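You operate a simulated robot arm through the tools that you are given. There is no shell and no other tool. Be economical: measure what you need, move in short steps, check, and stop when the job is done.

You are at the controls of a simulated robot arm. One attempt, no reset.

Task
Tighten the filter's clamp knobs in their numbered order, then open its feed.
Fine: no drip.

It is judged by the outcome, as a careful person would: the job done as asked, and still so three seconds after it is handed in. It fails if anything else is knocked over, pushed out of place, dropped, spilled or broken.

Robot
A 7-joint arm with a two-finger parallel gripper, fixed in place. Base frame: the origin is at the foot of the arm, x ahead of it, y to its left, z up. Units: cm, rad, N and s.
Its first joint turns from -2.897 to 2.897 rad. Payload 4.4 kg.
The tool frame sits at the grasp point between the pads (the TCP): z along the fingers, y along the line on which they close. The tips reach 2.3 cm beyond it. The gripper opens to 9.4 cm. The fingers are 3.8 cm wide and 1 cm thick; the gripper's body (5.4 by 9.6 cm) begins 3.9 cm behind the TCP.
Orientation is that of the tool frame in the base frame, as a unit quaternion [x, y, z, w]. With the fingers straight down and closing along the base's y, the tool's x points along the base's -x, its y along +y and its z along -z.

Tools
- The arm moves only by the tool servo_tool. Its argument "series" is one flat list of numbers, 7 for each row, row after row: the shift along the base's x, y, z in units of 30 mm (1.0 is 30 mm), then the turn, a rotation vector about the base's x, y, z in units of 5 degrees (1.0 is 5 degrees), then the finger opening in cm, from 0 to 9.4. In form: [tx, ty, tz, rx, ry, rz, hand, tx, ty, tz, rx, ry, rz, hand, ...]. A call has 1 to 20 rows; each row shifts and turns the commanded pose from where the row before left it. A call with a number of a shift or a turn outside -1 to 1 is refused whole. Rows are played at 5 a second. More than 5 cm and 0.15 rad between two rows, or a gripper value outside its range, and nothing of the call is played. Where a pose cannot be reached the arm comes as near as it can. A force on the tool above 40 N (or 10 N above the force at the start of the call, whichever is more), or a blocked arm, ends the call early, and 0.2 s more pass. Each finger travels about 7.2 cm/s and halts on what it meets, pressing with about 20 N; the grip force reading is that of the motor and also rises with nothing between the fingers. The clock runs only during rows and for 0.2 s after the last one: add rows that do not move to give the fingers time. The reply holds the time, the measured pose of the TCP, the force on the tool along the base axes, the opening and the grip force, in the units named above and with some noise.
- Cameras (640 x 400 px; columns grow to the right, rows downward): "scene" is fixed at [5.78, -64.84, 175.91]; the picture's right is [0.73, -0.69, 0.00], its down [-0.35, -0.37, -0.86] and it looks along [0.59, 0.63, -0.51] (base axes); focal length 311 px, centre (320, 200). "wrist" rides on the gripper at [8.6, 1.6, -7.4] in the tool frame; the picture's right is [-0.18, 0.98, 0.00], its down [-0.58, -0.11, -0.81] and it looks along [-0.79, -0.15, 0.59] (tool axes); focal length 243 px, centre (320, 200). There is no depth. A picture from a camera that has moved, and an enlarged one, comes with that camera's place and axes in the base frame and with its lens. The place of the scene camera against the robot may be out by one fixed shift of up to 2.5 cm in any direction.
- get_image(camera): a new picture of that camera. The clock stands still meanwhile.
- close_up(camera, box): a new picture of the part [left, top, right, bottom] of that camera's present view, enlarged. The clock stands still meanwhile.
- sign_off(): hands the job in; it is judged then, once.

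Work in short steps. Places have to be worked out from the pictures, the camera data and where the tool is seen: move nearer, look again, correct. Check each grasp and each placing, and mend what went wrong. You have 120 turns and 64 pictures in all, those below and enlarged ones among them. Open the gripper and draw the arm clear of the work before you hand the job in, unless the task says otherwise; then end with one line.

The tools are called after "Call:" as a command line: name --argument value ..., lists and objects as JSON in quotes. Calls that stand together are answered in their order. servo_tool: Moves the arm, as the interface text tells. Its arguments: {"type":"object","properties":{"series":{"type":"array","items":{"type":"number"}}},"required":["series"]} The other tools are called the same way: get_image (camera) takes a picture; close_up (camera, box) takes an enlarged picture of a part of a camera's view; sign_off () hands the job in.

At the start:

```text
t: 0.0
ee_pos: [66.15, -24.21, 134.83]
ee_rot: [0.0, 1.0, 0.0, 0.0]
wrist_force: [0.0, -0.2, 0.1]
gripper_width: 9.4
finger_force: 0.1
```

scene: 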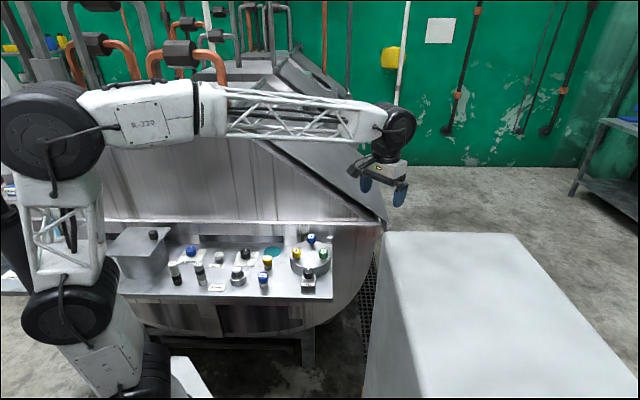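
wrist: 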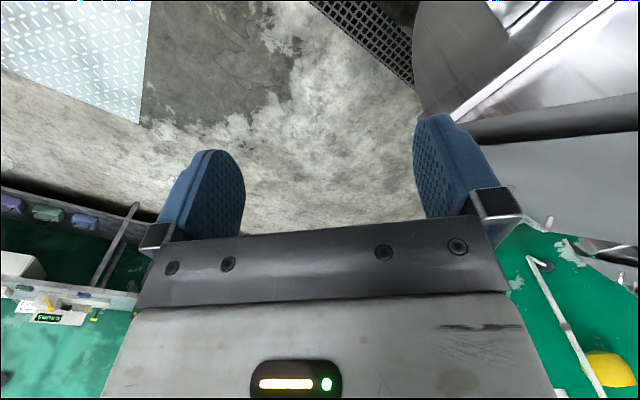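

The scene shows a panel with several knobs and a round filter at its right end. I take enlarged views of the panel first.

Call:
close_up --camera "scene" --box '[100, 210, 260, 310]'

Call:
close_up --camera "scene" --box '[220, 220, 348, 300]'

```text
4.00 times, centred on (180, 260) of scene
camera zoom: at [5.78, -64.84, 175.91], right [0.73, -0.69, 0.0], down [-0.35, -0.37, -0.86], along [0.59, 0.63, -0.51], focal length 1244 px, centre (880, -40)
```

zoom: 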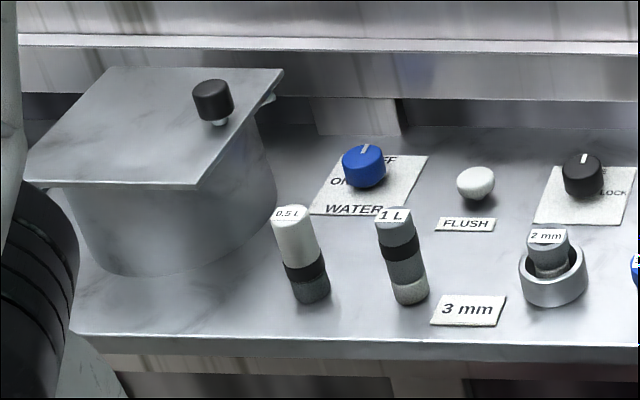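

```text
5.00 times, centred on (284, 260) of scene
camera zoom: at [5.78, -64.84, 175.91], right [0.73, -0.69, 0.0], down [-0.35, -0.37, -0.86], along [0.59, 0.63, -0.51], focal length 1555 px, centre (500, -100)
```

zoom: 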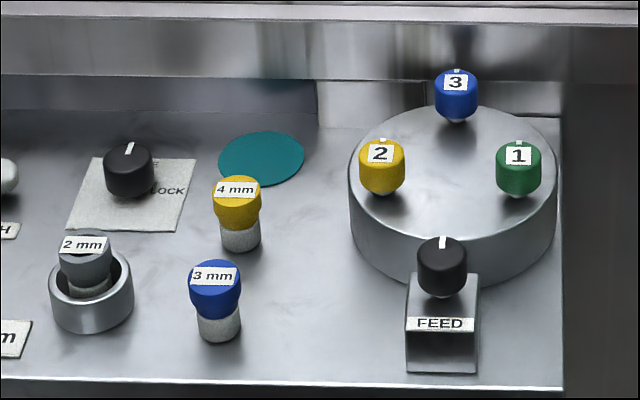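

The filter carries knobs 1 (green), 2 (yellow) and 3 (blue), with FEED in front. My estimates are K1 (62,-6.6), K2 (55,-0.5), K3 (64,2) and FEED (52.8,-9.2), so I move above the filter for a wrist look.

Call:
servo_tool --series '[-0.476, 0.953, -0.6, 0, 0, 0, 9.4, -0.476, 0.953, -0.6, 0, 0, 0, 9.4, -0.476, 0.953, -0.6, 0, 0, 0, 9.4, -0.476, 0.953, -0.6, 0, 0, 0, 9.4, -0.476, 0.953, -0.6, 0, 0, 0, 9.4, -0.476, 0.953, -0.6, 0, 0, 0, 9.4, -0.476, 0.953, -0.6, 0, 0, 0, 9.4, 0, 0, 0, 0, 0, 0, 9.4]'

Call:
get_image --camera "wrist"

Call:
get_image --camera "scene"

```text
t: 1.8
ee_pos: [56.42, -4.0, 122.33]
ee_rot: [0.0, 1.0, 0.0, -0.001]
wrist_force: [-0.2, 0.1, -1.2]
gripper_width: 9.4
finger_force: 0.2
```

```text
59 pictures are left
camera wrist: at [47.58, -2.5, 129.88], right [0.18, 0.98, 0.0], down [0.58, -0.11, 0.81], along [0.79, -0.15, -0.59], focal length 243 px, centre (320, 200)
```

wrist: 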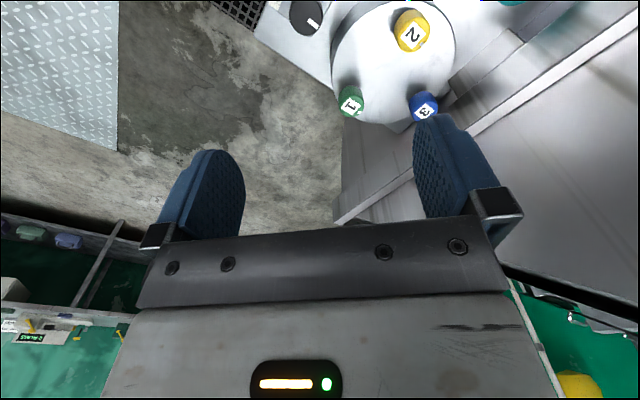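

```text
58 pictures are left
```

scene: 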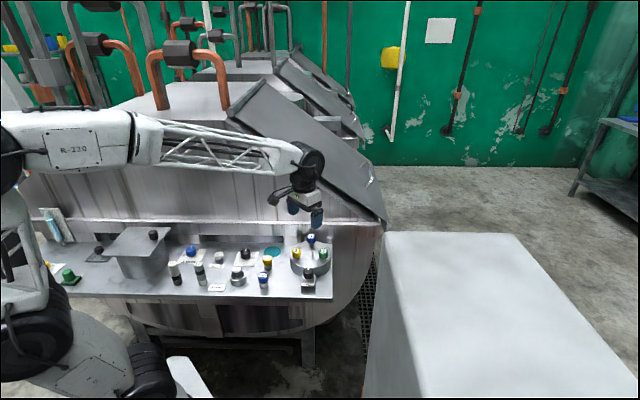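

Triangulating the two views puts the knob tops lower, at about z 102, with K1 ≈ (65.4,-2), K2 ≈ (58.4,4.5) and K3 ≈ (67.6,7). I zoom in on the markings, then back off to read the panel around FEED.

Call:
close_up --camera "wrist" --box '[270, 0, 480, 131]'

Call:
servo_tool --series '[-1, 0, 0, 0, 0, 0, 9.4, -1, 0, 0, 0, 0, 0, 9.4, -1, 0, 0, 0, 0, 0, 9.4, -1, 0, 0, 0, 0, 0, 9.4, 0, 0, 0, 0, 0, 0, 9.4]'

Call:
get_image --camera "wrist"

Call:
close_up --camera "wrist" --box '[220, 0, 460, 150]'

```text
3.05 times, centred on (375, 66) of wrist
camera zoom: at [47.58, -2.5, 129.88], right [0.18, 0.98, 0.0], down [0.58, -0.11, 0.81], along [0.79, -0.15, -0.59], focal length 739 px, centre (152, 610)
```

zoom: 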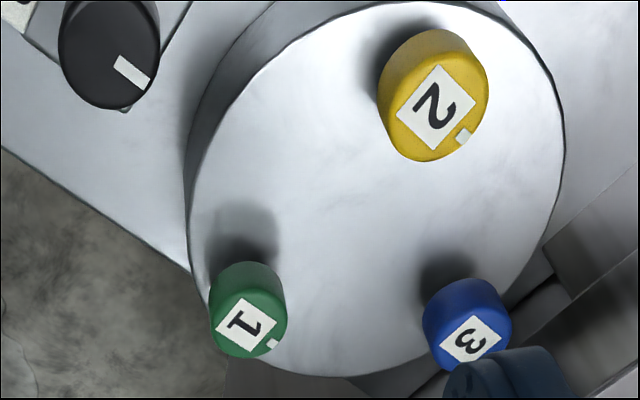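

```text
t: 3.0
ee_pos: [44.08, -4.04, 122.31]
ee_rot: [0.0, 1.0, 0.0, 0.0]
wrist_force: [-0.4, -0.5, -1.0]
gripper_width: 9.43
finger_force: 0.0
```

```text
56 pictures are left
camera wrist: at [35.29, -2.46, 129.88], right [0.18, 0.98, 0.0], down [0.58, -0.11, 0.81], along [0.79, -0.15, -0.59], focal length 243 px, centre (320, 200)
```

wrist: 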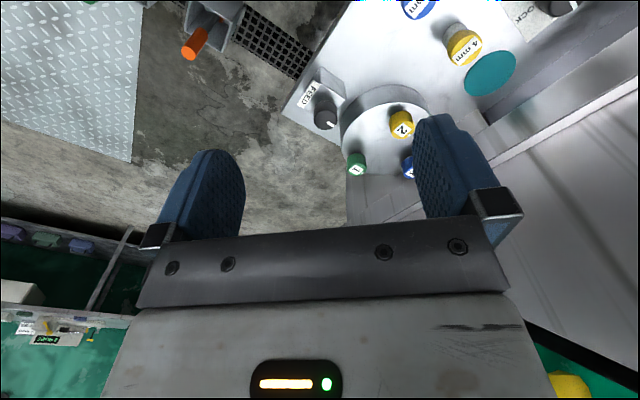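

```text
2.67 times, centred on (340, 75) of wrist
camera zoom: at [35.29, -2.46, 129.88], right [0.18, 0.98, 0.0], down [0.58, -0.11, 0.81], along [0.79, -0.15, -0.59], focal length 647 px, centre (267, 533)
```

zoom: 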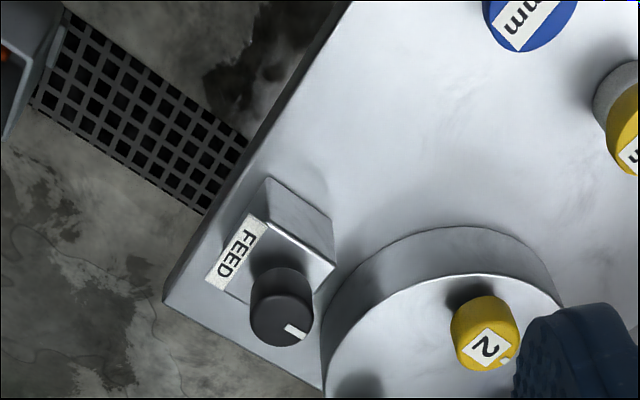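

Using both wrist views, the tops sit near z 100: K1 ≈ (67,-1.8), K2 ≈ (59.7,5.2), K3 ≈ (69.5,8), FEED ≈ (57,-5.6). I turn the tool +45° to face the panel and come closer to K1, then look again.

Call:
servo_tool --series '[0.667, -0.111, -0.37, 0, 0, 1, 9.4, 0.667, -0.111, -0.37, 0, 0, 1, 9.4, 0.667, -0.111, -0.37, 0, 0, 1, 9.4, 0.667, -0.111, -0.37, 0, 0, 1, 9.4, 0.667, -0.111, -0.37, 0, 0, 1, 9.4, 0.667, -0.111, -0.37, 0, 0, 1, 9.4, 0.667, -0.111, -0.37, 0, 0, 1, 9.4, 0.667, -0.111, -0.37, 0, 0, 1, 9.4, 0.667, -0.111, -0.37, 0, 0, 1, 9.4, 0, 0, 0, 0, 0, 0, 9.4]'

Call:
get_image --camera "wrist"

Call:
get_image --camera "scene"

```text
t: 5.2
ee_pos: [62.12, -7.18, 112.37]
ee_rot: [-0.384, 0.923, 0.0, 0.0]
wrist_force: [-0.7, 0.8, -0.6]
gripper_width: 9.39
finger_force: 0.0
```

```text
54 pictures are left
camera wrist: at [54.79, -12.24, 119.9], right [-0.57, 0.82, 0.0], down [0.49, 0.33, 0.81], along [0.66, 0.46, -0.59], focal length 243 px, centre (320, 200)
```

wrist: 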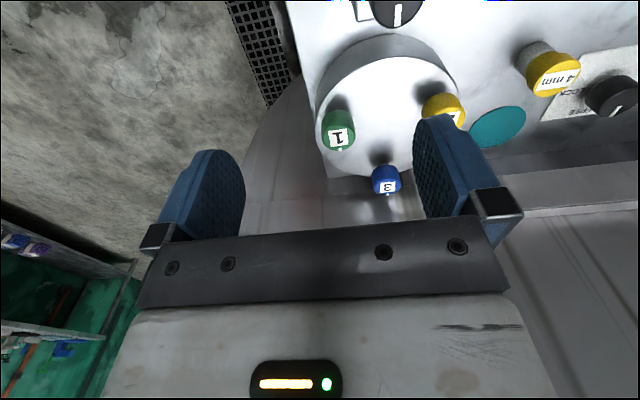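

```text
53 pictures are left
```

scene: 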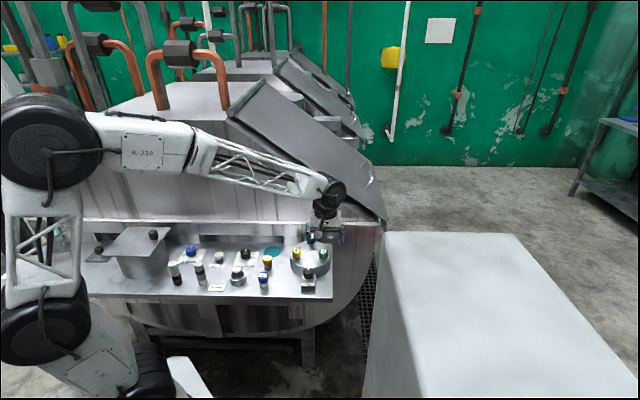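

K1 now works out at (66.9,-1.5) with its top near z 100, in line with before. I move above it, turn the tool to yaw 90° so there is room for clockwise travel, and take a look.

Call:
servo_tool --series '[0.2, 0.2, -0.1, 0, 0, 1, 8, 0.2, 0.2, -0.2, 0, 0, 1, 7, 0.2, 0.2, -0.2, 0, 0, 1, 6, 0.2, 0.2, -0.2, 0, 0, 1, 6, 0.2, 0.2, -0.2, 0, 0, 1, 6, 0.2, 0.2, -0.2, 0, 0, 1, 6, 0.2, 0.2, -0.2, 0, 0, 1, 6, 0.2, 0.2, -0.2, 0, 0, 1, 6, 0.0, 0.25, -0.2, 0, 0, 1, 6, 0, 0, 0, 0, 0, 0, 6]'

Call:
get_image --camera "wrist"

Call:
close_up --camera "scene" --box '[240, 170, 368, 250]'

```text
t: 7.4
ee_pos: [67.07, -1.75, 107.25]
ee_rot: [0.708, -0.706, -0.001, 0.0]
wrist_force: [-0.1, -0.1, 0.3]
gripper_width: 6.0
finger_force: 0.1
```

```text
52 pictures are left
camera wrist: at [65.27, -10.36, 114.83], right [-0.98, 0.18, 0.0], down [0.11, 0.58, 0.81], along [0.15, 0.79, -0.59], focal length 243 px, centre (320, 200)
```

wrist: 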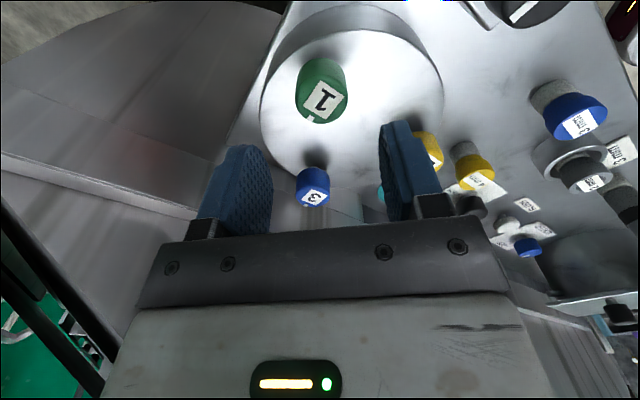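

```text
5.00 times, centred on (304, 210) of scene
camera zoom: at [5.78, -64.84, 175.91], right [0.73, -0.69, 0.0], down [-0.35, -0.37, -0.86], along [0.59, 0.63, -0.51], focal length 1555 px, centre (400, 150)
```

zoom: 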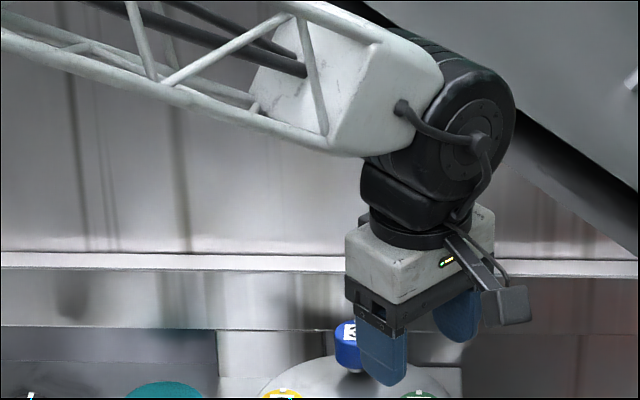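

K1 sits at about (66.6,-1.8), close to centred under the tool. I descend to TCP z ≈ 99.8 with the fingers at 6 cm.

Call:
servo_tool --series '[-0.12, -0.03, -0.5, 0, 0, 0, 6, 0, 0, -0.5, 0, 0, 0, 6, 0, 0, -0.5, 0, 0, 0, 6, 0, 0, -0.5, 0, 0, 0, 6, 0, 0, -0.3, 0, 0, 0, 6, 0, 0, -0.18, 0, 0, 0, 6, 0, 0, 0, 0, 0, 0, 6]'

Call:
get_image --camera "wrist"

Call:
close_up --camera "scene" --box '[256, 210, 352, 270]'

```text
t: 9.0
ee_pos: [66.43, -1.65, 99.76]
ee_rot: [0.707, -0.707, 0.0, 0.0]
wrist_force: [-0.2, 0.4, -0.7]
gripper_width: 5.99
finger_force: 0.0
```

```text
50 pictures are left
camera wrist: at [64.69, -10.4, 107.31], right [-0.98, 0.18, 0.0], down [0.11, 0.58, 0.81], along [0.15, 0.79, -0.59], focal length 243 px, centre (320, 200)
```

wrist: 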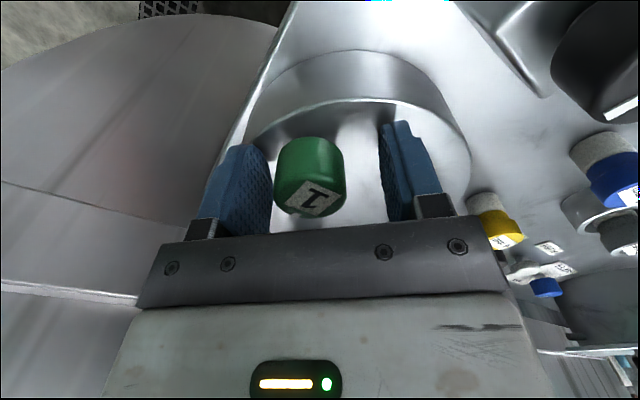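

```text
6.67 times, centred on (304, 240) of scene
camera zoom: at [5.78, -64.84, 175.91], right [0.73, -0.69, 0.0], down [-0.35, -0.37, -0.86], along [0.59, 0.63, -0.51], focal length 2073 px, centre (427, -67)
```

zoom: 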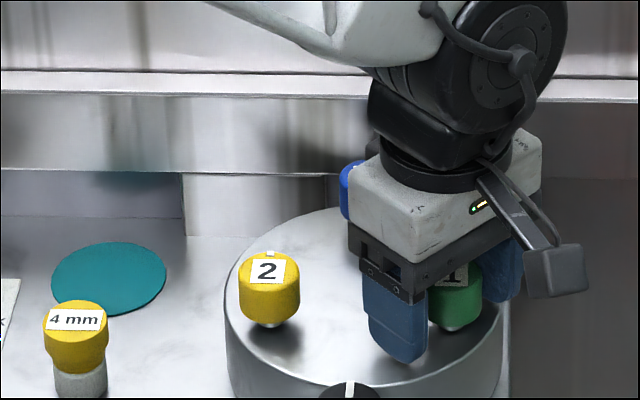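

The knob is between the fingers, about 0.4 cm to the +x side. I shift to centre and close on it.

Call:
servo_tool --series '[0.14, 0.04, 0, 0, 0, 0, 6, 0, 0, 0, 0, 0, 0, 4.5, 0, 0, 0, 0, 0, 0, 3, 0, 0, 0, 0, 0, 0, 2.4, 0, 0, 0, 0, 0, 0, 2.4]'

Call:
get_image --camera "wrist"

```text
t: 10.2
ee_pos: [66.91, -1.66, 99.73]
ee_rot: [0.707, -0.707, -0.001, 0.0]
wrist_force: [-1.1, 1.1, -0.8]
gripper_width: 3.28
finger_force: 45.1
```

```text
48 pictures are left
camera wrist: at [65.16, -10.27, 107.27], right [-0.98, 0.18, 0.0], down [0.11, 0.58, 0.81], along [0.15, 0.79, -0.59], focal length 243 px, centre (320, 200)
```

wrist: 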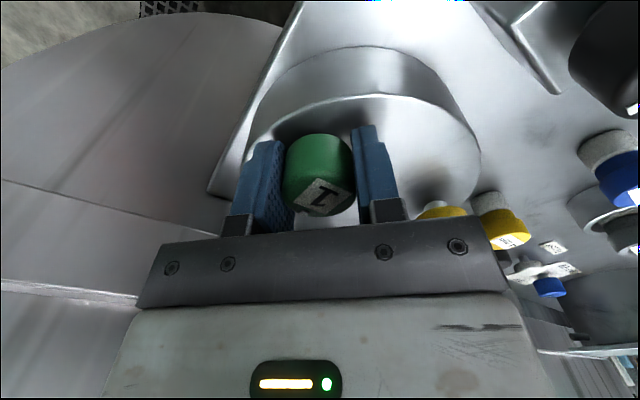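

Grip is firm at 3.28 cm with little side force. I turn clockwise (from above) 30° and read the response.

Call:
servo_tool --series '[0, 0, 0, 0, 0, -1, 2.4, 0, 0, 0, 0, 0, -1, 2.4, 0, 0, 0, 0, 0, -1, 2.4, 0, 0, 0, 0, 0, -1, 2.4, 0, 0, 0, 0, 0, -1, 2.4, 0, 0, 0, 0, 0, -1, 2.4, 0, 0, 0, 0, 0, 0, 2.4]'

Call:
get_image --camera "wrist"

```text
t: 11.8
ee_pos: [66.88, -1.42, 99.73]
ee_rot: [-0.499, 0.866, 0.0, 0.0]
wrist_force: [0.1, 26.1, 12.0]
gripper_width: 3.26
finger_force: 45.2
```

```text
47 pictures are left
camera wrist: at [61.11, -8.32, 107.26], right [-0.76, 0.65, 0.0], down [0.38, 0.45, 0.81], along [0.53, 0.61, -0.59], focal length 243 px, centre (320, 200)
```

wrist: 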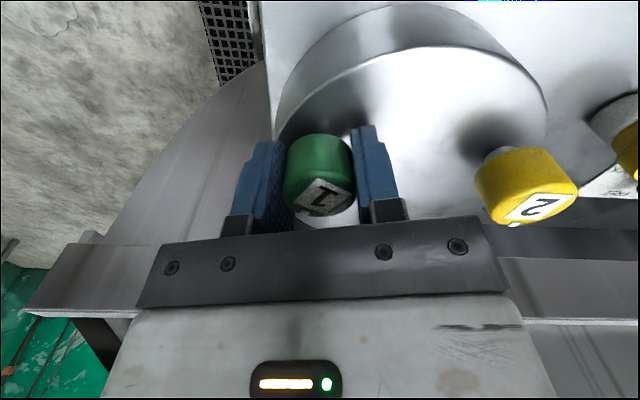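

The knob has followed, but a 26 N side load in +y shows that the knob's axis lies a little off my turning centre. I ease the tool toward +y to relieve it.

Call:
servo_tool --series '[0, 0.08, 0, 0, 0, 0, 2.4, 0, 0, 0, 0, 0, 0, 2.4]'

```text
t: 12.5
ee_pos: [67.03, -1.54, 99.71]
ee_rot: [-0.5, 0.866, 0.0, -0.002]
wrist_force: [2.6, -14.6, -0.7]
gripper_width: 3.29
finger_force: 45.0
stopped in row 2: the force on the tool passed its limit (the readings are from after the stop); the commanded pose is now the measured one
```

The load dropped and changed sign, so the centre is near y ≈ -1.5. I continue with smaller turns and watch the force.

Call:
servo_tool --series '[0, 0, 0, 0, 0, 0, 2.4, 0, 0, 0, 0, 0, -0.6, 2.4, 0, 0, 0, 0, 0, -0.6, 2.4, 0, 0, 0, 0, 0, -0.6, 2.4, 0, 0, 0, 0, 0, -0.6, 2.4, 0, 0, 0, 0, 0, 0, 2.4]'

Call:
get_image --camera "wrist"

```text
t: 13.7
ee_pos: [66.94, -1.61, 99.71]
ee_rot: [-0.409, 0.912, -0.002, 0.0]
wrist_force: [7.5, -10.8, -3.4]
gripper_width: 3.3
finger_force: 45.0
stopped in row 6: the force on the tool passed its limit (the readings are from after the stop); the commanded pose is now the measured one
```

```text
46 pictures are left
camera wrist: at [59.92, -7.03, 107.28], right [-0.61, 0.79, 0.0], down [0.47, 0.36, 0.81], along [0.64, 0.49, -0.59], focal length 243 px, centre (320, 200)
```

wrist: 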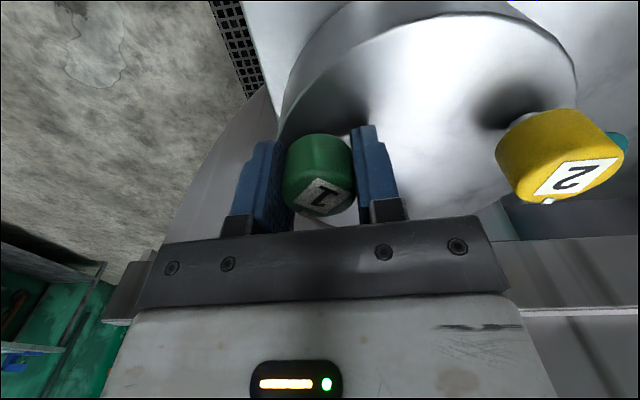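

I zoom in to see whether the knob is turning with the fingers or slipping.

Call:
close_up --camera "wrist" --box '[240, 110, 400, 230]'

Call:
servo_tool --series '[0, 0, 0, 0, 0, 0, 2.4, 0, 0, 0, 0, 0, -0.6, 2.4, 0, 0, 0, 0, 0, -0.6, 2.4, 0, 0, 0, 0, 0, -0.6, 2.4, 0, 0, 0, 0, 0, -0.6, 2.4, 0, 0, 0, 0, 0, -0.6, 2.4, 0, 0, 0, 0, 0, -0.6, 2.4, 0, 0, 0, 0, 0, 0, 2.4]'

Call:
close_up --camera "wrist" --box '[240, 110, 400, 230]'

```text
3.33 times, centred on (320, 170) of wrist
camera zoom: at [59.92, -7.03, 107.28], right [-0.61, 0.79, 0.0], down [0.47, 0.36, 0.81], along [0.64, 0.49, -0.59], focal length 809 px, centre (320, 300)
```

zoom: 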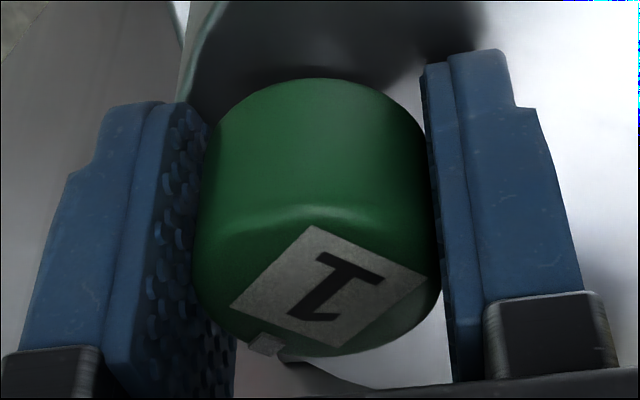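

```text
t: 14.9
ee_pos: [67.1, -1.57, 99.67]
ee_rot: [-0.325, 0.946, 0.0, 0.0]
wrist_force: [13.1, -5.5, -6.1]
gripper_width: 3.25
finger_force: 44.8
stopped in row 5: the force on the tool passed its limit (the readings are from after the stop); the commanded pose is now the measured one
```

```text
3.33 times, centred on (320, 170) of wrist
camera zoom: at [59.06, -5.68, 107.27], right [-0.46, 0.89, 0.0], down [0.53, 0.27, 0.81], along [0.72, 0.37, -0.59], focal length 809 px, centre (320, 300)
```

zoom: 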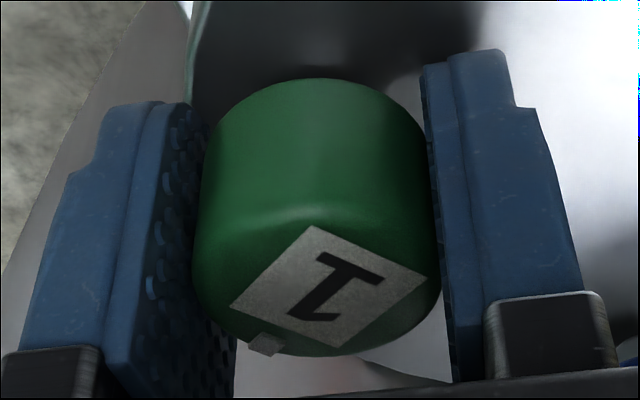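

The knob turns with the fingers with no slip. I continue clockwise, easing slightly in the load direction.

Call:
servo_tool --series '[0.015, -0.015, 0, 0, 0, 0, 2.4, 0, 0, 0, 0, 0, -0.6, 2.4, 0, 0, 0, 0, 0, -0.6, 2.4, 0, 0, 0, 0, 0, -0.6, 2.4, 0, 0, 0, 0, 0, -0.6, 2.4, 0, 0, 0, 0, 0, -0.6, 2.4, 0, 0, 0, 0, 0, -0.6, 2.4, 0, 0, 0, 0, 0, 0, 2.4]'

Call:
close_up --camera "wrist" --box '[240, 110, 400, 230]'

```text
t: 16.7
ee_pos: [66.92, -1.7, 99.72]
ee_rot: [-0.172, 0.985, -0.001, -0.002]
wrist_force: [14.7, -6.9, -24.9]
gripper_width: 3.27
finger_force: 44.7
```

```text
3.33 times, centred on (320, 170) of wrist
camera zoom: at [58.19, -3.12, 107.31], right [-0.16, 0.99, 0.0], down [0.59, 0.1, 0.81], along [0.8, 0.13, -0.59], focal length 809 px, centre (320, 300)
```

zoom: 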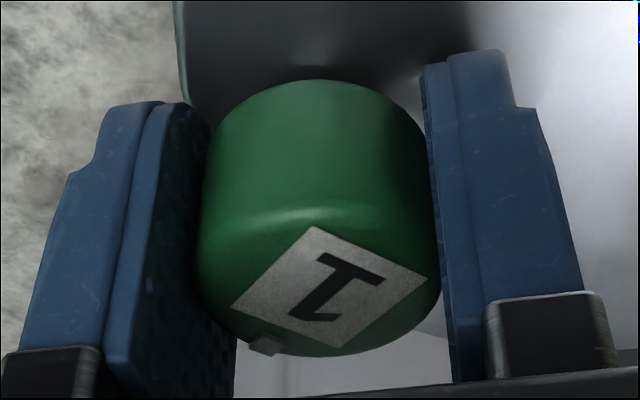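

Turning continues without slip, now at yaw 20°. A -25 N z load suggests the knob is screwing down, so I follow it down slightly and keep turning.

Call:
servo_tool --series '[0.015, -0.015, -0.04, 0, 0, 0, 2.4, 0, 0, 0, 0, 0, -0.6, 2.4, 0, 0, -0.01, 0, 0, -0.6, 2.4, 0, 0, 0, 0, 0, -0.6, 2.4, 0, 0, -0.01, 0, 0, -0.6, 2.4, 0, 0, 0, 0, 0, -0.6, 2.4, 0, 0, 0, 0, 0, -0.6, 2.4, 0, 0, 0, 0, 0, 0, 2.4]'

Call:
close_up --camera "wrist" --box '[240, 110, 400, 230]'

```text
t: 18.5
ee_pos: [67.14, -1.63, 99.6]
ee_rot: [-0.016, 1.0, 0.0, 0.001]
wrist_force: [-8.4, -6.2, 33.2]
gripper_width: 3.29
finger_force: 44.5
```

```text
3.33 times, centred on (320, 170) of wrist
camera zoom: at [58.23, -0.4, 107.22], right [0.15, 0.99, 0.0], down [0.58, -0.09, 0.81], along [0.8, -0.12, -0.59], focal length 809 px, centre (320, 300)
```

zoom: 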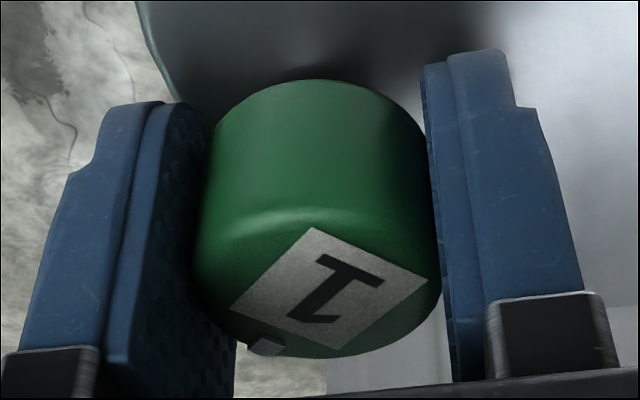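

The z load flipped to +33 N, so the knob does not sink; I lift about 0.08 cm and continue the turn.

Call:
servo_tool --series '[-0.01, 0, 0.03, 0, 0, 0, 2.4, 0, 0, 0, 0, 0, -0.6, 2.4, 0, 0, 0, 0, 0, -0.6, 2.4, 0, 0, 0, 0, 0, -0.6, 2.4, 0, 0, 0, 0, 0, -0.6, 2.4, 0, 0, 0, 0, 0, -0.6, 2.4, 0, 0, 0, 0, 0, -0.6, 2.4, 0, 0, 0, 0, 0, 0, 2.4]'

Call:
close_up --camera "wrist" --box '[240, 110, 400, 230]'

```text
t: 20.3
ee_pos: [67.04, -1.75, 99.65]
ee_rot: [0.141, 0.99, -0.001, 0.0]
wrist_force: [-2.7, -41.2, 15.6]
gripper_width: 3.41
finger_force: 45.0
```

```text
3.33 times, centred on (320, 170) of wrist
camera zoom: at [59.02, 2.2, 107.18], right [0.45, 0.89, 0.0], down [0.53, -0.27, 0.81], along [0.72, -0.37, -0.59], focal length 809 px, centre (320, 300)
```

zoom: 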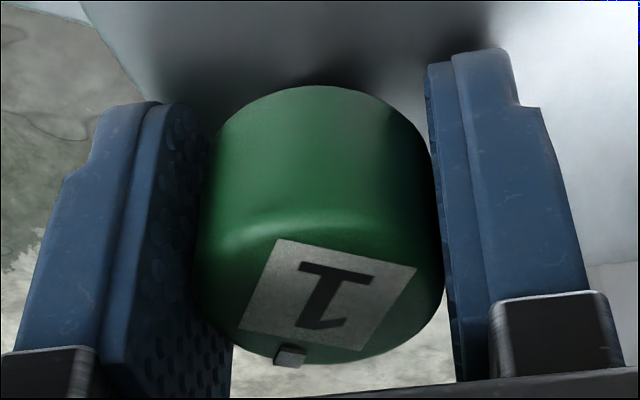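

The knob reached its stop: it slipped in the fingers at the end and its pointer now stands 90° clockwise from its start. I release and rise, turning back for K2.

Call:
servo_tool --series '[0, 0, 0, 0, 0, 0.4, 2.4, 0, 0, 0, 0, 0, 0, 4, 0, 0, 0, 0, 0, 0, 6, 0, 0, 0, 0, 0, 0, 6, 0, 0, 0.5, 0, 0, 0, 6, 0, 0, 1, 0, 0, 0, 6, 0, 0, 1, 0, 0, 0, 6, 0, 0, 0, 0, 0, 0, 6]'

Call:
get_image --camera "wrist"

Call:
close_up --camera "scene" --box '[256, 220, 352, 280]'

```text
t: 22.1
ee_pos: [67.07, -1.68, 107.15]
ee_rot: [0.123, 0.992, 0.0, 0.0]
wrist_force: [-0.2, -0.5, 0.7]
gripper_width: 5.99
finger_force: 0.0
```

```text
40 pictures are left
camera wrist: at [58.95, 1.99, 114.66], right [0.42, 0.91, 0.0], down [0.54, -0.25, 0.81], along [0.73, -0.34, -0.59], focal length 243 px, centre (320, 200)
```

wrist: 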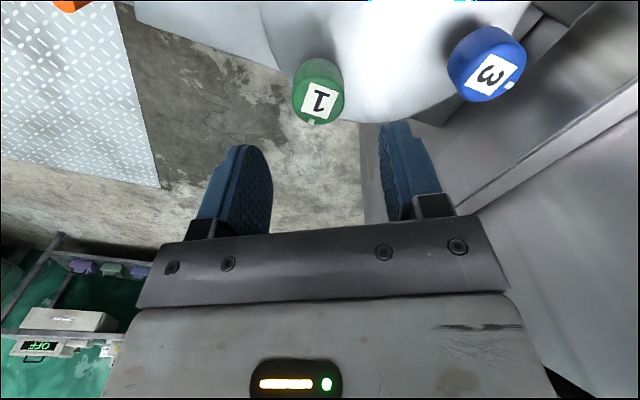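

```text
6.67 times, centred on (304, 250) of scene
camera zoom: at [5.78, -64.84, 175.91], right [0.73, -0.69, 0.0], down [-0.35, -0.37, -0.86], along [0.59, 0.63, -0.51], focal length 2073 px, centre (427, -133)
```

zoom: 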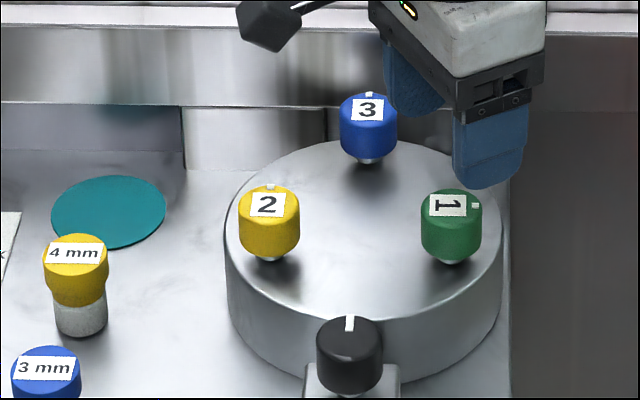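

K1 points to 3 o'clock and nothing else has moved. K2 is at about (59.75,5.3); I go over it, turning back to yaw ≈ 85°.

Call:
servo_tool --series '[-0.122, 0.116, 0, 0, 0, 1, 6, -0.122, 0.116, 0, 0, 0, 1, 6, -0.122, 0.116, 0, 0, 0, 1, 6, -0.122, 0.116, 0, 0, 0, 1, 6, -0.122, 0.116, 0, 0, 0, 1, 6, -0.122, 0.116, 0, 0, 0, 1, 6, -0.122, 0.116, 0, 0, 0, 1, 6, -0.122, 0.116, 0, 0, 0, 1, 6, -0.122, 0.116, 0, 0, 0, 1, 6, -0.122, 0.116, 0, 0, 0, 1, 6, -0.122, 0.116, 0, 0, 0, 1, 6, -0.122, 0.116, 0, 0, 0, 1, 6, -0.122, 0.116, 0, 0, 0, 1, 6, -0.122, 0.116, 0, 0, 0, 1, 6, -0.122, 0.116, 0, 0, 0, 1, 6, -0.122, 0.116, 0, 0, 0, 1, 6, -0.122, 0.116, 0, 0, 0, 1, 6, -0.122, 0.116, 0, 0, 0, 1, 6, -0.122, 0.116, 0, 0, 0, 1, 6, -0.122, 0.116, 0, 0, 0, 1, 6]'

Call:
get_image --camera "wrist"

```text
t: 26.3
ee_pos: [59.62, 5.47, 107.15]
ee_rot: [-0.682, 0.732, 0.0, 0.002]
wrist_force: [0.1, 0.5, -0.7]
gripper_width: 6.01
finger_force: 0.1
```

```text
38 pictures are left
camera wrist: at [57.23, -3.1, 114.73], right [-0.97, 0.25, 0.0], down [0.15, 0.57, 0.81], along [0.21, 0.78, -0.59], focal length 243 px, centre (320, 200)
```

wrist: 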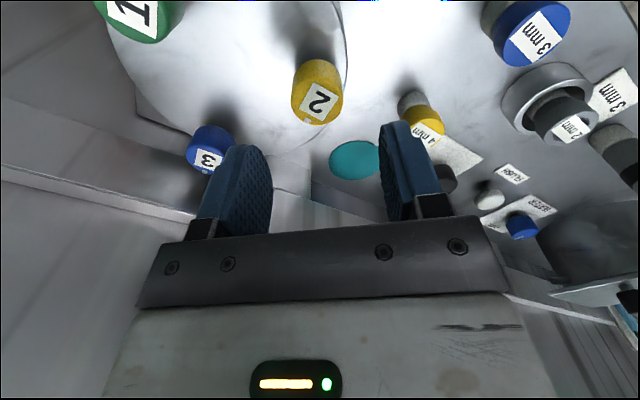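

K2 sits almost exactly beneath the tool. I descend to z 99.7.

Call:
servo_tool --series '[0.05, 0, -0.5, 0, 0, 0, 6, 0, 0, -0.5, 0, 0, 0, 6, 0, 0, -0.5, 0, 0, 0, 6, 0, 0, -0.5, 0, 0, 0, 6, 0, 0, -0.3, 0, 0, 0, 6, 0, 0, -0.18, 0, 0, 0, 6, 0, 0, 0, 0, 0, 0, 6]'

Call:
get_image --camera "wrist"

```text
t: 27.9
ee_pos: [59.83, 5.37, 99.81]
ee_rot: [-0.681, 0.732, -0.001, 0.0]
wrist_force: [-0.1, -1.0, -0.3]
gripper_width: 5.98
finger_force: 0.0
```

```text
37 pictures are left
camera wrist: at [57.39, -3.24, 107.37], right [-0.97, 0.26, 0.0], down [0.15, 0.57, 0.81], along [0.21, 0.78, -0.59], focal length 243 px, centre (320, 200)
```

wrist: 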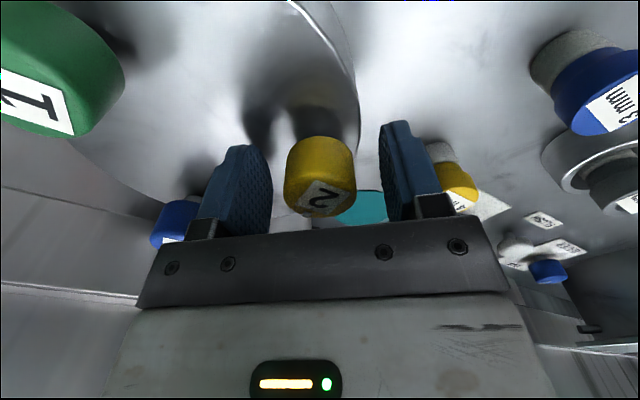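

K2 is centred between the fingers. I close and turn clockwise.

Call:
servo_tool --series '[0, 0, 0, 0, 0, 0, 4.5, 0, 0, 0, 0, 0, 0, 3, 0, 0, 0, 0, 0, 0, 2.4, 0, 0, 0, 0, 0, 0, 2.4, 0, 0, 0, 0, 0, -0.6, 2.4, 0, 0, 0, 0, 0, -0.6, 2.4, 0, 0, 0, 0, 0, -0.6, 2.4, 0, 0, 0, 0, 0, -0.6, 2.4, 0, 0, 0, 0, 0, -0.6, 2.4, 0, 0, 0, 0, 0, -0.6, 2.4, 0, 0, 0, 0, 0, 0, 2.4]'

Call:
close_up --camera "wrist" --box '[240, 110, 400, 230]'

```text
t: 30.3
ee_pos: [59.8, 5.44, 99.82]
ee_rot: [-0.558, 0.83, -0.001, 0.0]
wrist_force: [-18.5, -2.9, 29.5]
gripper_width: 3.28
finger_force: 45.1
```

```text
3.33 times, centred on (320, 170) of wrist
camera zoom: at [54.89, -2.03, 107.33], right [-0.84, 0.54, 0.0], down [0.32, 0.5, 0.81], along [0.44, 0.68, -0.59], focal length 809 px, centre (320, 300)
```

zoom: 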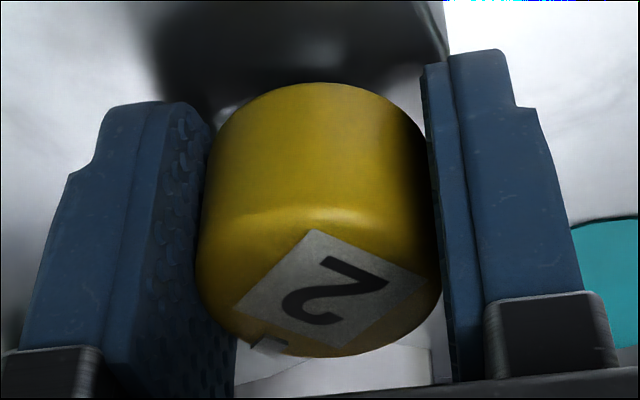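

K2 follows. I relieve the residual load (up and toward -x by a hair) and keep turning.

Call:
servo_tool --series '[-0.025, 0, 0.03, 0, 0, 0, 2.4, 0, 0, 0, 0, 0, -0.6, 2.4, 0, 0, 0, 0, 0, -0.6, 2.4, 0, 0, 0, 0, 0, -0.6, 2.4, 0, 0, 0, 0, 0, -0.6, 2.4, 0, 0, 0, 0, 0, -0.6, 2.4, 0, 0, 0, 0, 0, -0.6, 2.4, 0, 0, 0, 0, 0, 0, 2.4]'

```text
t: 30.9
ee_pos: [59.75, 5.5, 99.73]
ee_rot: [-0.534, 0.846, -0.001, 0.0]
wrist_force: [14.8, 7.2, -9.4]
gripper_width: 3.29
finger_force: 45.1
stopped in row 3: the force on the tool passed its limit (the readings are from after the stop); the commanded pose is now the measured one
```

Call:
servo_tool --series '[0, 0, 0, 0, 0, 0, 2.4, 0, 0, 0, 0, 0, -0.6, 2.4, 0, 0, 0, 0, 0, -0.6, 2.4, 0, 0, 0, 0, 0, -0.6, 2.4, 0, 0, 0, 0, 0, -0.6, 2.4, 0, 0, 0, 0, 0, -0.6, 2.4, 0, 0, 0, 0, 0, -0.6, 2.4, 0, 0, 0, 0, 0, -0.6, 2.4, 0, 0, 0, 0, 0, -0.6, 2.4, 0, 0, 0, 0, 0, 0, 2.4]'

```text
t: 33.1
ee_pos: [59.86, 5.39, 99.91]
ee_rot: [-0.346, 0.938, -0.001, 0.0]
wrist_force: [7.6, 0.1, -14.6]
gripper_width: 3.29
finger_force: 45.1
```

Loads are modest and the tool is at yaw ≈ 40°. I continue the turn.

Call:
servo_tool --series '[0, 0, 0, 0, 0, -0.6, 2.4, 0, 0, 0, 0, 0, -0.6, 2.4, 0, 0, 0, 0, 0, -0.6, 2.4, 0, 0, 0, 0, 0, -0.6, 2.4, 0, 0, 0, 0, 0, -0.6, 2.4, 0, 0, 0, 0, 0, -0.6, 2.4, 0, 0, 0, 0, 0, -0.6, 2.4, 0, 0, 0, 0, 0, -0.6, 2.4, 0, 0, 0, 0, 0, 0, 2.4]'

Call:
close_up --camera "wrist" --box '[240, 110, 400, 230]'

```text
t: 35.1
ee_pos: [59.7, 5.44, 99.76]
ee_rot: [-0.144, 0.99, -0.001, 0.0]
wrist_force: [23.8, -22.5, -19.8]
gripper_width: 3.26
finger_force: 44.7
```

```text
3.33 times, centred on (320, 170) of wrist
camera zoom: at [50.9, 4.46, 107.34], right [-0.1, 0.99, 0.0], down [0.59, 0.06, 0.81], along [0.8, 0.08, -0.59], focal length 809 px, centre (320, 300)
```

zoom: 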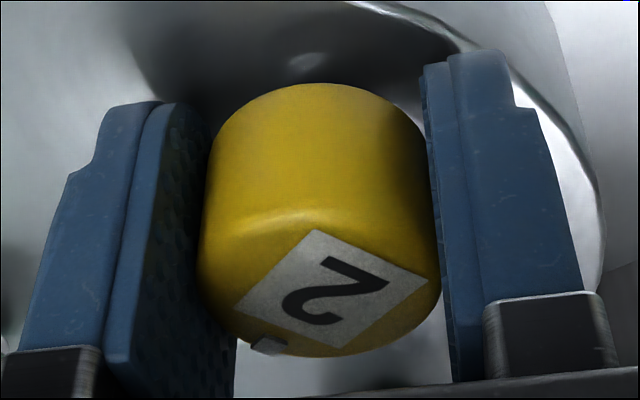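

No slip yet, and about 68° turned. I ease the load and go on to the stop.

Call:
servo_tool --series '[0.015, -0.015, -0.012, 0, 0, 0, 2.4, 0, 0, 0, 0, 0, -0.6, 2.4, 0, 0, 0, 0, 0, -0.6, 2.4, 0, 0, 0, 0, 0, -0.6, 2.4, 0, 0, 0, 0, 0, -0.6, 2.4, 0, 0, 0, 0, 0, -0.6, 2.4, 0, 0, 0, 0, 0, -0.6, 2.4, 0, 0, 0, 0, 0, -0.6, 2.4, 0, 0, 0, 0, 0, -0.6, 2.4, 0, 0, 0, 0, 0, -0.6, 2.4, 0, 0, 0, 0, 0, -0.6, 2.4, 0, 0, 0, 0, 0, 0, 2.4]'

Call:
close_up --camera "wrist" --box '[240, 110, 400, 230]'

```text
t: 37.7
ee_pos: [59.8, 5.43, 99.85]
ee_rot: [0.118, 0.993, -0.001, 0.0]
wrist_force: [-3.6, 25.4, 3.7]
gripper_width: 3.37
finger_force: 45.4
```

```text
3.33 times, centred on (320, 170) of wrist
camera zoom: at [51.62, 8.94, 107.34], right [0.41, 0.91, 0.0], down [0.54, -0.24, 0.81], along [0.74, -0.33, -0.59], focal length 809 px, centre (320, 300)
```

zoom: 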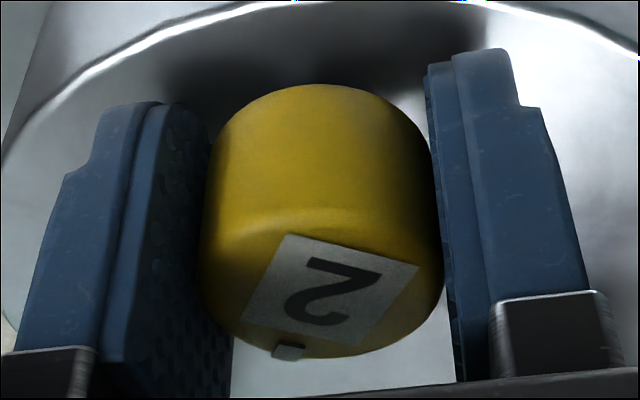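

K2 has slipped at its stop, the same signature as K1. I release, rise and check the pictures before K3.

Call:
servo_tool --series '[0, 0, 0, 0, 0, 0.4, 2.4, 0, 0, 0, 0, 0, 0, 4, 0, 0, 0, 0, 0, 0, 6, 0, 0, 0, 0, 0, 0, 6, 0, 0, 0.5, 0, 0, 0, 6, 0, 0, 1, 0, 0, 0, 6, 0, 0, 1, 0, 0, 0, 6, 0, 0, 0, 0, 0, 0, 6]'

Call:
get_image --camera "wrist"

Call:
close_up --camera "scene" --box '[256, 220, 352, 280]'

```text
t: 39.5
ee_pos: [59.78, 5.45, 107.38]
ee_rot: [0.1, 0.995, -0.001, 0.0]
wrist_force: [0.4, -0.3, -0.1]
gripper_width: 6.01
finger_force: 0.0
```

```text
33 pictures are left
camera wrist: at [51.42, 8.68, 114.87], right [0.38, 0.93, 0.0], down [0.55, -0.22, 0.81], along [0.75, -0.3, -0.59], focal length 243 px, centre (320, 200)
```

wrist: 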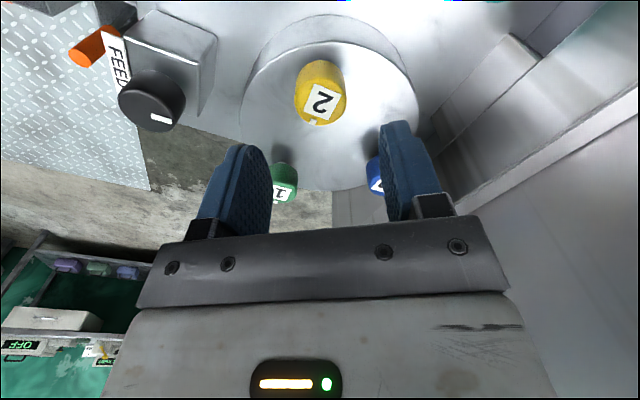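

```text
6.67 times, centred on (304, 250) of scene
camera zoom: at [5.78, -64.84, 175.91], right [0.73, -0.69, 0.0], down [-0.35, -0.37, -0.86], along [0.59, 0.63, -0.51], focal length 2073 px, centre (427, -133)
```

zoom: 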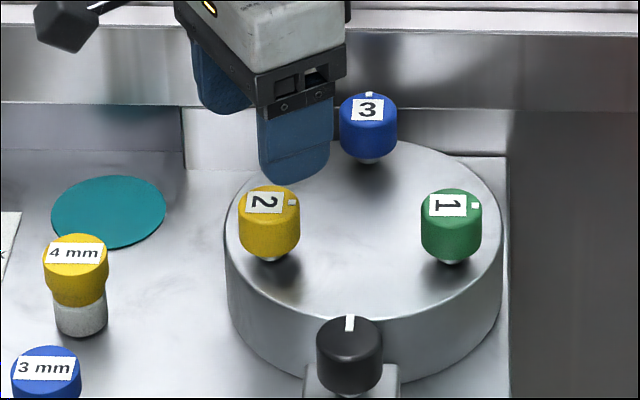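

K2 also points to 3 o'clock. K3 is at about (69.5,8), roughly 8 cm from the back wall; I move over it at z ≈ 110, turning back to yaw 85°, and check clearance.

Call:
servo_tool --series '[0.1625, 0.042, 0.04, 0, 0, 0.965, 6, 0.1625, 0.042, 0.04, 0, 0, 0.965, 6, 0.1625, 0.042, 0.04, 0, 0, 0.965, 6, 0.1625, 0.042, 0.04, 0, 0, 0.965, 6, 0.1625, 0.042, 0.04, 0, 0, 0.965, 6, 0.1625, 0.042, 0.04, 0, 0, 0.965, 6, 0.1625, 0.042, 0.04, 0, 0, 0.965, 6, 0.1625, 0.042, 0.04, 0, 0, 0.965, 6, 0.1625, 0.042, 0.04, 0, 0, 0.965, 6, 0.1625, 0.042, 0.04, 0, 0, 0.965, 6, 0.1625, 0.042, 0.04, 0, 0, 0.965, 6, 0.1625, 0.042, 0.04, 0, 0, 0.965, 6, 0.1625, 0.042, 0.04, 0, 0, 0.965, 6, 0.1625, 0.042, 0.04, 0, 0, 0.965, 6, 0.1625, 0.042, 0.04, 0, 0, 0.965, 6, 0.1625, 0.042, 0.04, 0, 0, 0.965, 6, 0.1625, 0.042, 0.04, 0, 0, 0.965, 6, 0.1625, 0.042, 0.04, 0, 0, 0.965, 6, 0.1625, 0.042, 0.04, 0, 0, 0.965, 6, 0.1625, 0.042, 0.04, 0, 0, 0.965, 6]'

Call:
get_image --camera "wrist"

Call:
close_up --camera "scene" --box '[224, 140, 384, 240]'

```text
t: 43.7
ee_pos: [69.55, 8.02, 109.73]
ee_rot: [-0.677, 0.736, -0.001, 0.0]
wrist_force: [-0.3, 0.2, -0.3]
gripper_width: 6.0
finger_force: 0.0
```

```text
31 pictures are left
camera wrist: at [67.03, -0.57, 117.22], right [-0.96, 0.27, 0.0], down [0.16, 0.57, 0.81], along [0.22, 0.78, -0.59], focal length 243 px, centre (320, 200)
```

wrist: 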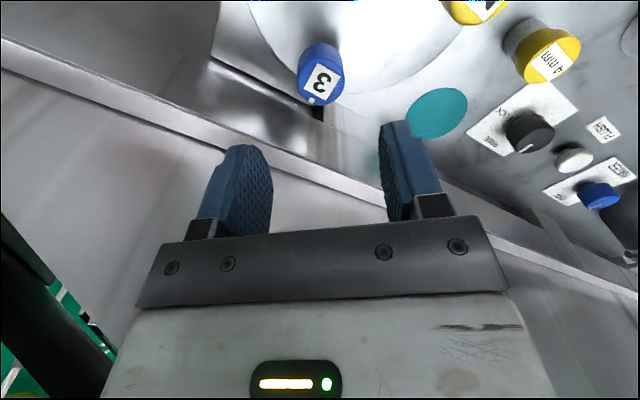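

```text
4.00 times, centred on (304, 190) of scene
camera zoom: at [5.78, -64.84, 175.91], right [0.73, -0.69, 0.0], down [-0.35, -0.37, -0.86], along [0.59, 0.63, -0.51], focal length 1244 px, centre (384, 240)
```

zoom: 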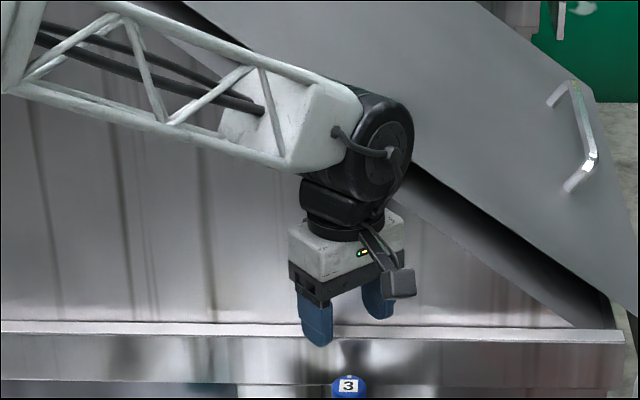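

K3 is directly below and I see no contact. I descend to z ≈ 99.8 with the force readings watched.

Call:
servo_tool --series '[0, 0, -0.5, 0, 0, 0, 6, 0, 0, -0.5, 0, 0, 0, 6, 0, 0, -0.5, 0, 0, 0, 6, 0, 0, -0.5, 0, 0, 0, 6, 0, 0, -0.5, 0, 0, 0, 6, 0, 0, -0.5, 0, 0, 0, 6, 0, 0, -0.31, 0, 0, 0, 6, 0, 0, 0, 0, 0, 0, 6]'

Call:
get_image --camera "wrist"

```text
t: 45.5
ee_pos: [69.55, 8.0, 99.77]
ee_rot: [-0.677, 0.736, 0.0, 0.001]
wrist_force: [-0.3, -0.3, 0.4]
gripper_width: 6.01
finger_force: 0.0
```

```text
29 pictures are left
camera wrist: at [67.06, -0.56, 107.29], right [-0.96, 0.27, 0.0], down [0.16, 0.57, 0.81], along [0.22, 0.78, -0.59], focal length 243 px, centre (320, 200)
```

wrist: 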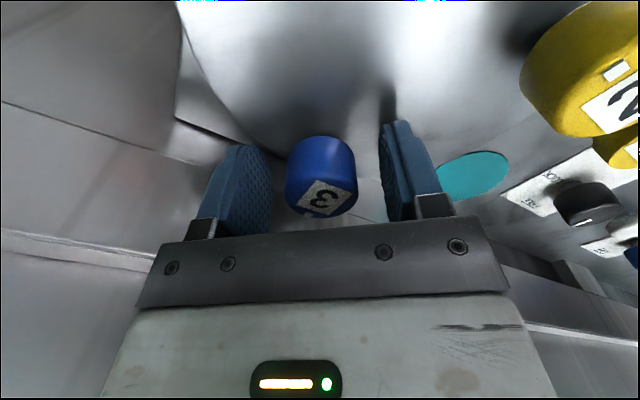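

K3 is centred between the fingers and nothing touches. I close and turn clockwise in small steps.

Call:
servo_tool --series '[0, 0, 0, 0, 0, 0, 4.5, 0, 0, 0, 0, 0, 0, 3, 0, 0, 0, 0, 0, 0, 2.4, 0, 0, 0, 0, 0, 0, 2.4, 0, 0, 0, 0, 0, -0.6, 2.4, 0, 0, 0, 0, 0, -0.6, 2.4, 0, 0, 0, 0, 0, -0.6, 2.4, 0, 0, 0, 0, 0, -0.6, 2.4, 0, 0, 0, 0, 0, -0.6, 2.4, 0, 0, 0, 0, 0, -0.6, 2.4, 0, 0, 0, 0, 0, 0, 2.4]'

```text
t: 47.4
ee_pos: [69.57, 8.06, 99.7]
ee_rot: [-0.597, 0.803, -0.001, -0.001]
wrist_force: [-11.1, 8.2, 6.7]
gripper_width: 3.31
finger_force: 45.5
stopped in row 9: the force on the tool passed its limit (the readings are from after the stop); the commanded pose is now the measured one
```

The force limit tripped but the reading settled to a light load. I continue.

Call:
servo_tool --series '[0, 0, 0, 0, 0, 0, 2.4, 0, 0, 0, 0, 0, -0.6, 2.4, 0, 0, 0, 0, 0, -0.6, 2.4, 0, 0, 0, 0, 0, -0.6, 2.4, 0, 0, 0, 0, 0, -0.6, 2.4, 0, 0, 0, 0, 0, -0.6, 2.4, 0, 0, 0, 0, 0, -0.6, 2.4, 0, 0, 0, 0, 0, -0.6, 2.4, 0, 0, 0, 0, 0, -0.6, 2.4, 0, 0, 0, 0, 0, 0, 2.4]'

Call:
close_up --camera "wrist" --box '[240, 110, 400, 230]'

```text
t: 49.6
ee_pos: [69.52, 7.97, 99.72]
ee_rot: [-0.417, 0.909, 0.0, 0.0]
wrist_force: [-13.1, 13.0, 3.2]
gripper_width: 3.31
finger_force: 44.6
```

```text
3.33 times, centred on (320, 170) of wrist
camera zoom: at [62.51, 2.48, 107.29], right [-0.62, 0.78, 0.0], down [0.46, 0.37, 0.81], along [0.63, 0.5, -0.59], focal length 809 px, centre (320, 300)
```

zoom: 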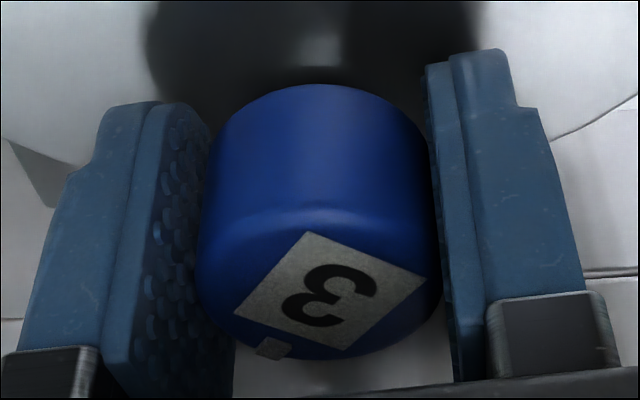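

K3 turns with the fingers, now at yaw ≈ 49°. I ease the side load slightly and keep turning.

Call:
servo_tool --series '[-0.008, 0.008, 0, 0, 0, -0.6, 2.4, 0, 0, 0, 0, 0, -0.6, 2.4, 0, 0, 0, 0, 0, -0.6, 2.4, 0, 0, 0, 0, 0, -0.6, 2.4, 0, 0, 0, 0, 0, -0.6, 2.4, 0, 0, 0, 0, 0, -0.6, 2.4, 0, 0, 0, 0, 0, -0.6, 2.4, 0, 0, 0, 0, 0, -0.6, 2.4, 0, 0, 0, 0, 0, -0.6, 2.4, 0, 0, 0, 0, 0, 0, 2.4]'

```text
t: 51.8
ee_pos: [69.54, 8.05, 99.69]
ee_rot: [-0.193, 0.981, 0.0, 0.0]
wrist_force: [1.1, -30.5, 4.6]
gripper_width: 3.26
finger_force: 44.5
```

Call:
servo_tool --series '[0, -0.02, 0, 0, 0, 0, 2.4, 0, 0, 0, 0, 0, -0.6, 2.4, 0, 0, 0, 0, 0, -0.6, 2.4, 0, 0, 0, 0, 0, -0.6, 2.4, 0, 0, 0, 0, 0, -0.6, 2.4, 0, 0, 0, 0, 0, -0.6, 2.4, 0, 0, 0, 0, 0, -0.6, 2.4, 0, 0, 0, 0, 0, -0.6, 2.4, 0, 0, 0, 0, 0, -0.6, 2.4, 0, 0, 0, 0, 0, -0.6, 2.4, 0, 0, 0, 0, 0, -0.6, 2.4, 0, 0, 0, 0, 0, -0.6, 2.4, 0, 0, 0, 0, 0, -0.6, 2.4, 0, 0, 0, 0, 0, 0, 2.4]'

Call:
close_up --camera "wrist" --box '[240, 110, 400, 230]'

```text
t: 54.8
ee_pos: [69.44, 8.05, 99.69]
ee_rot: [0.121, 0.993, 0.0, -0.001]
wrist_force: [-2.1, 5.2, 1.4]
gripper_width: 3.35
finger_force: 44.9
```

```text
3.33 times, centred on (320, 170) of wrist
camera zoom: at [61.28, 11.59, 107.24], right [0.41, 0.91, 0.0], down [0.54, -0.24, 0.81], along [0.73, -0.33, -0.59], focal length 809 px, centre (320, 300)
```

zoom: 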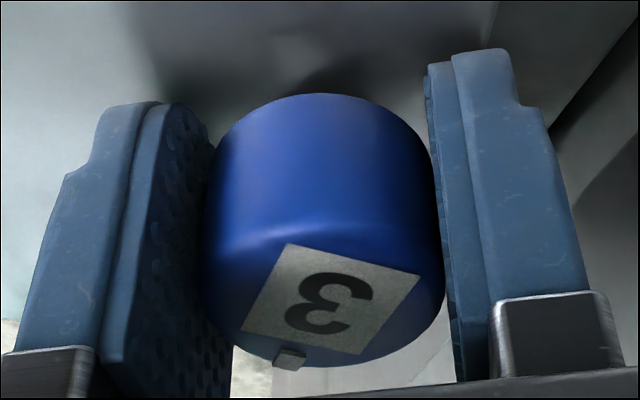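

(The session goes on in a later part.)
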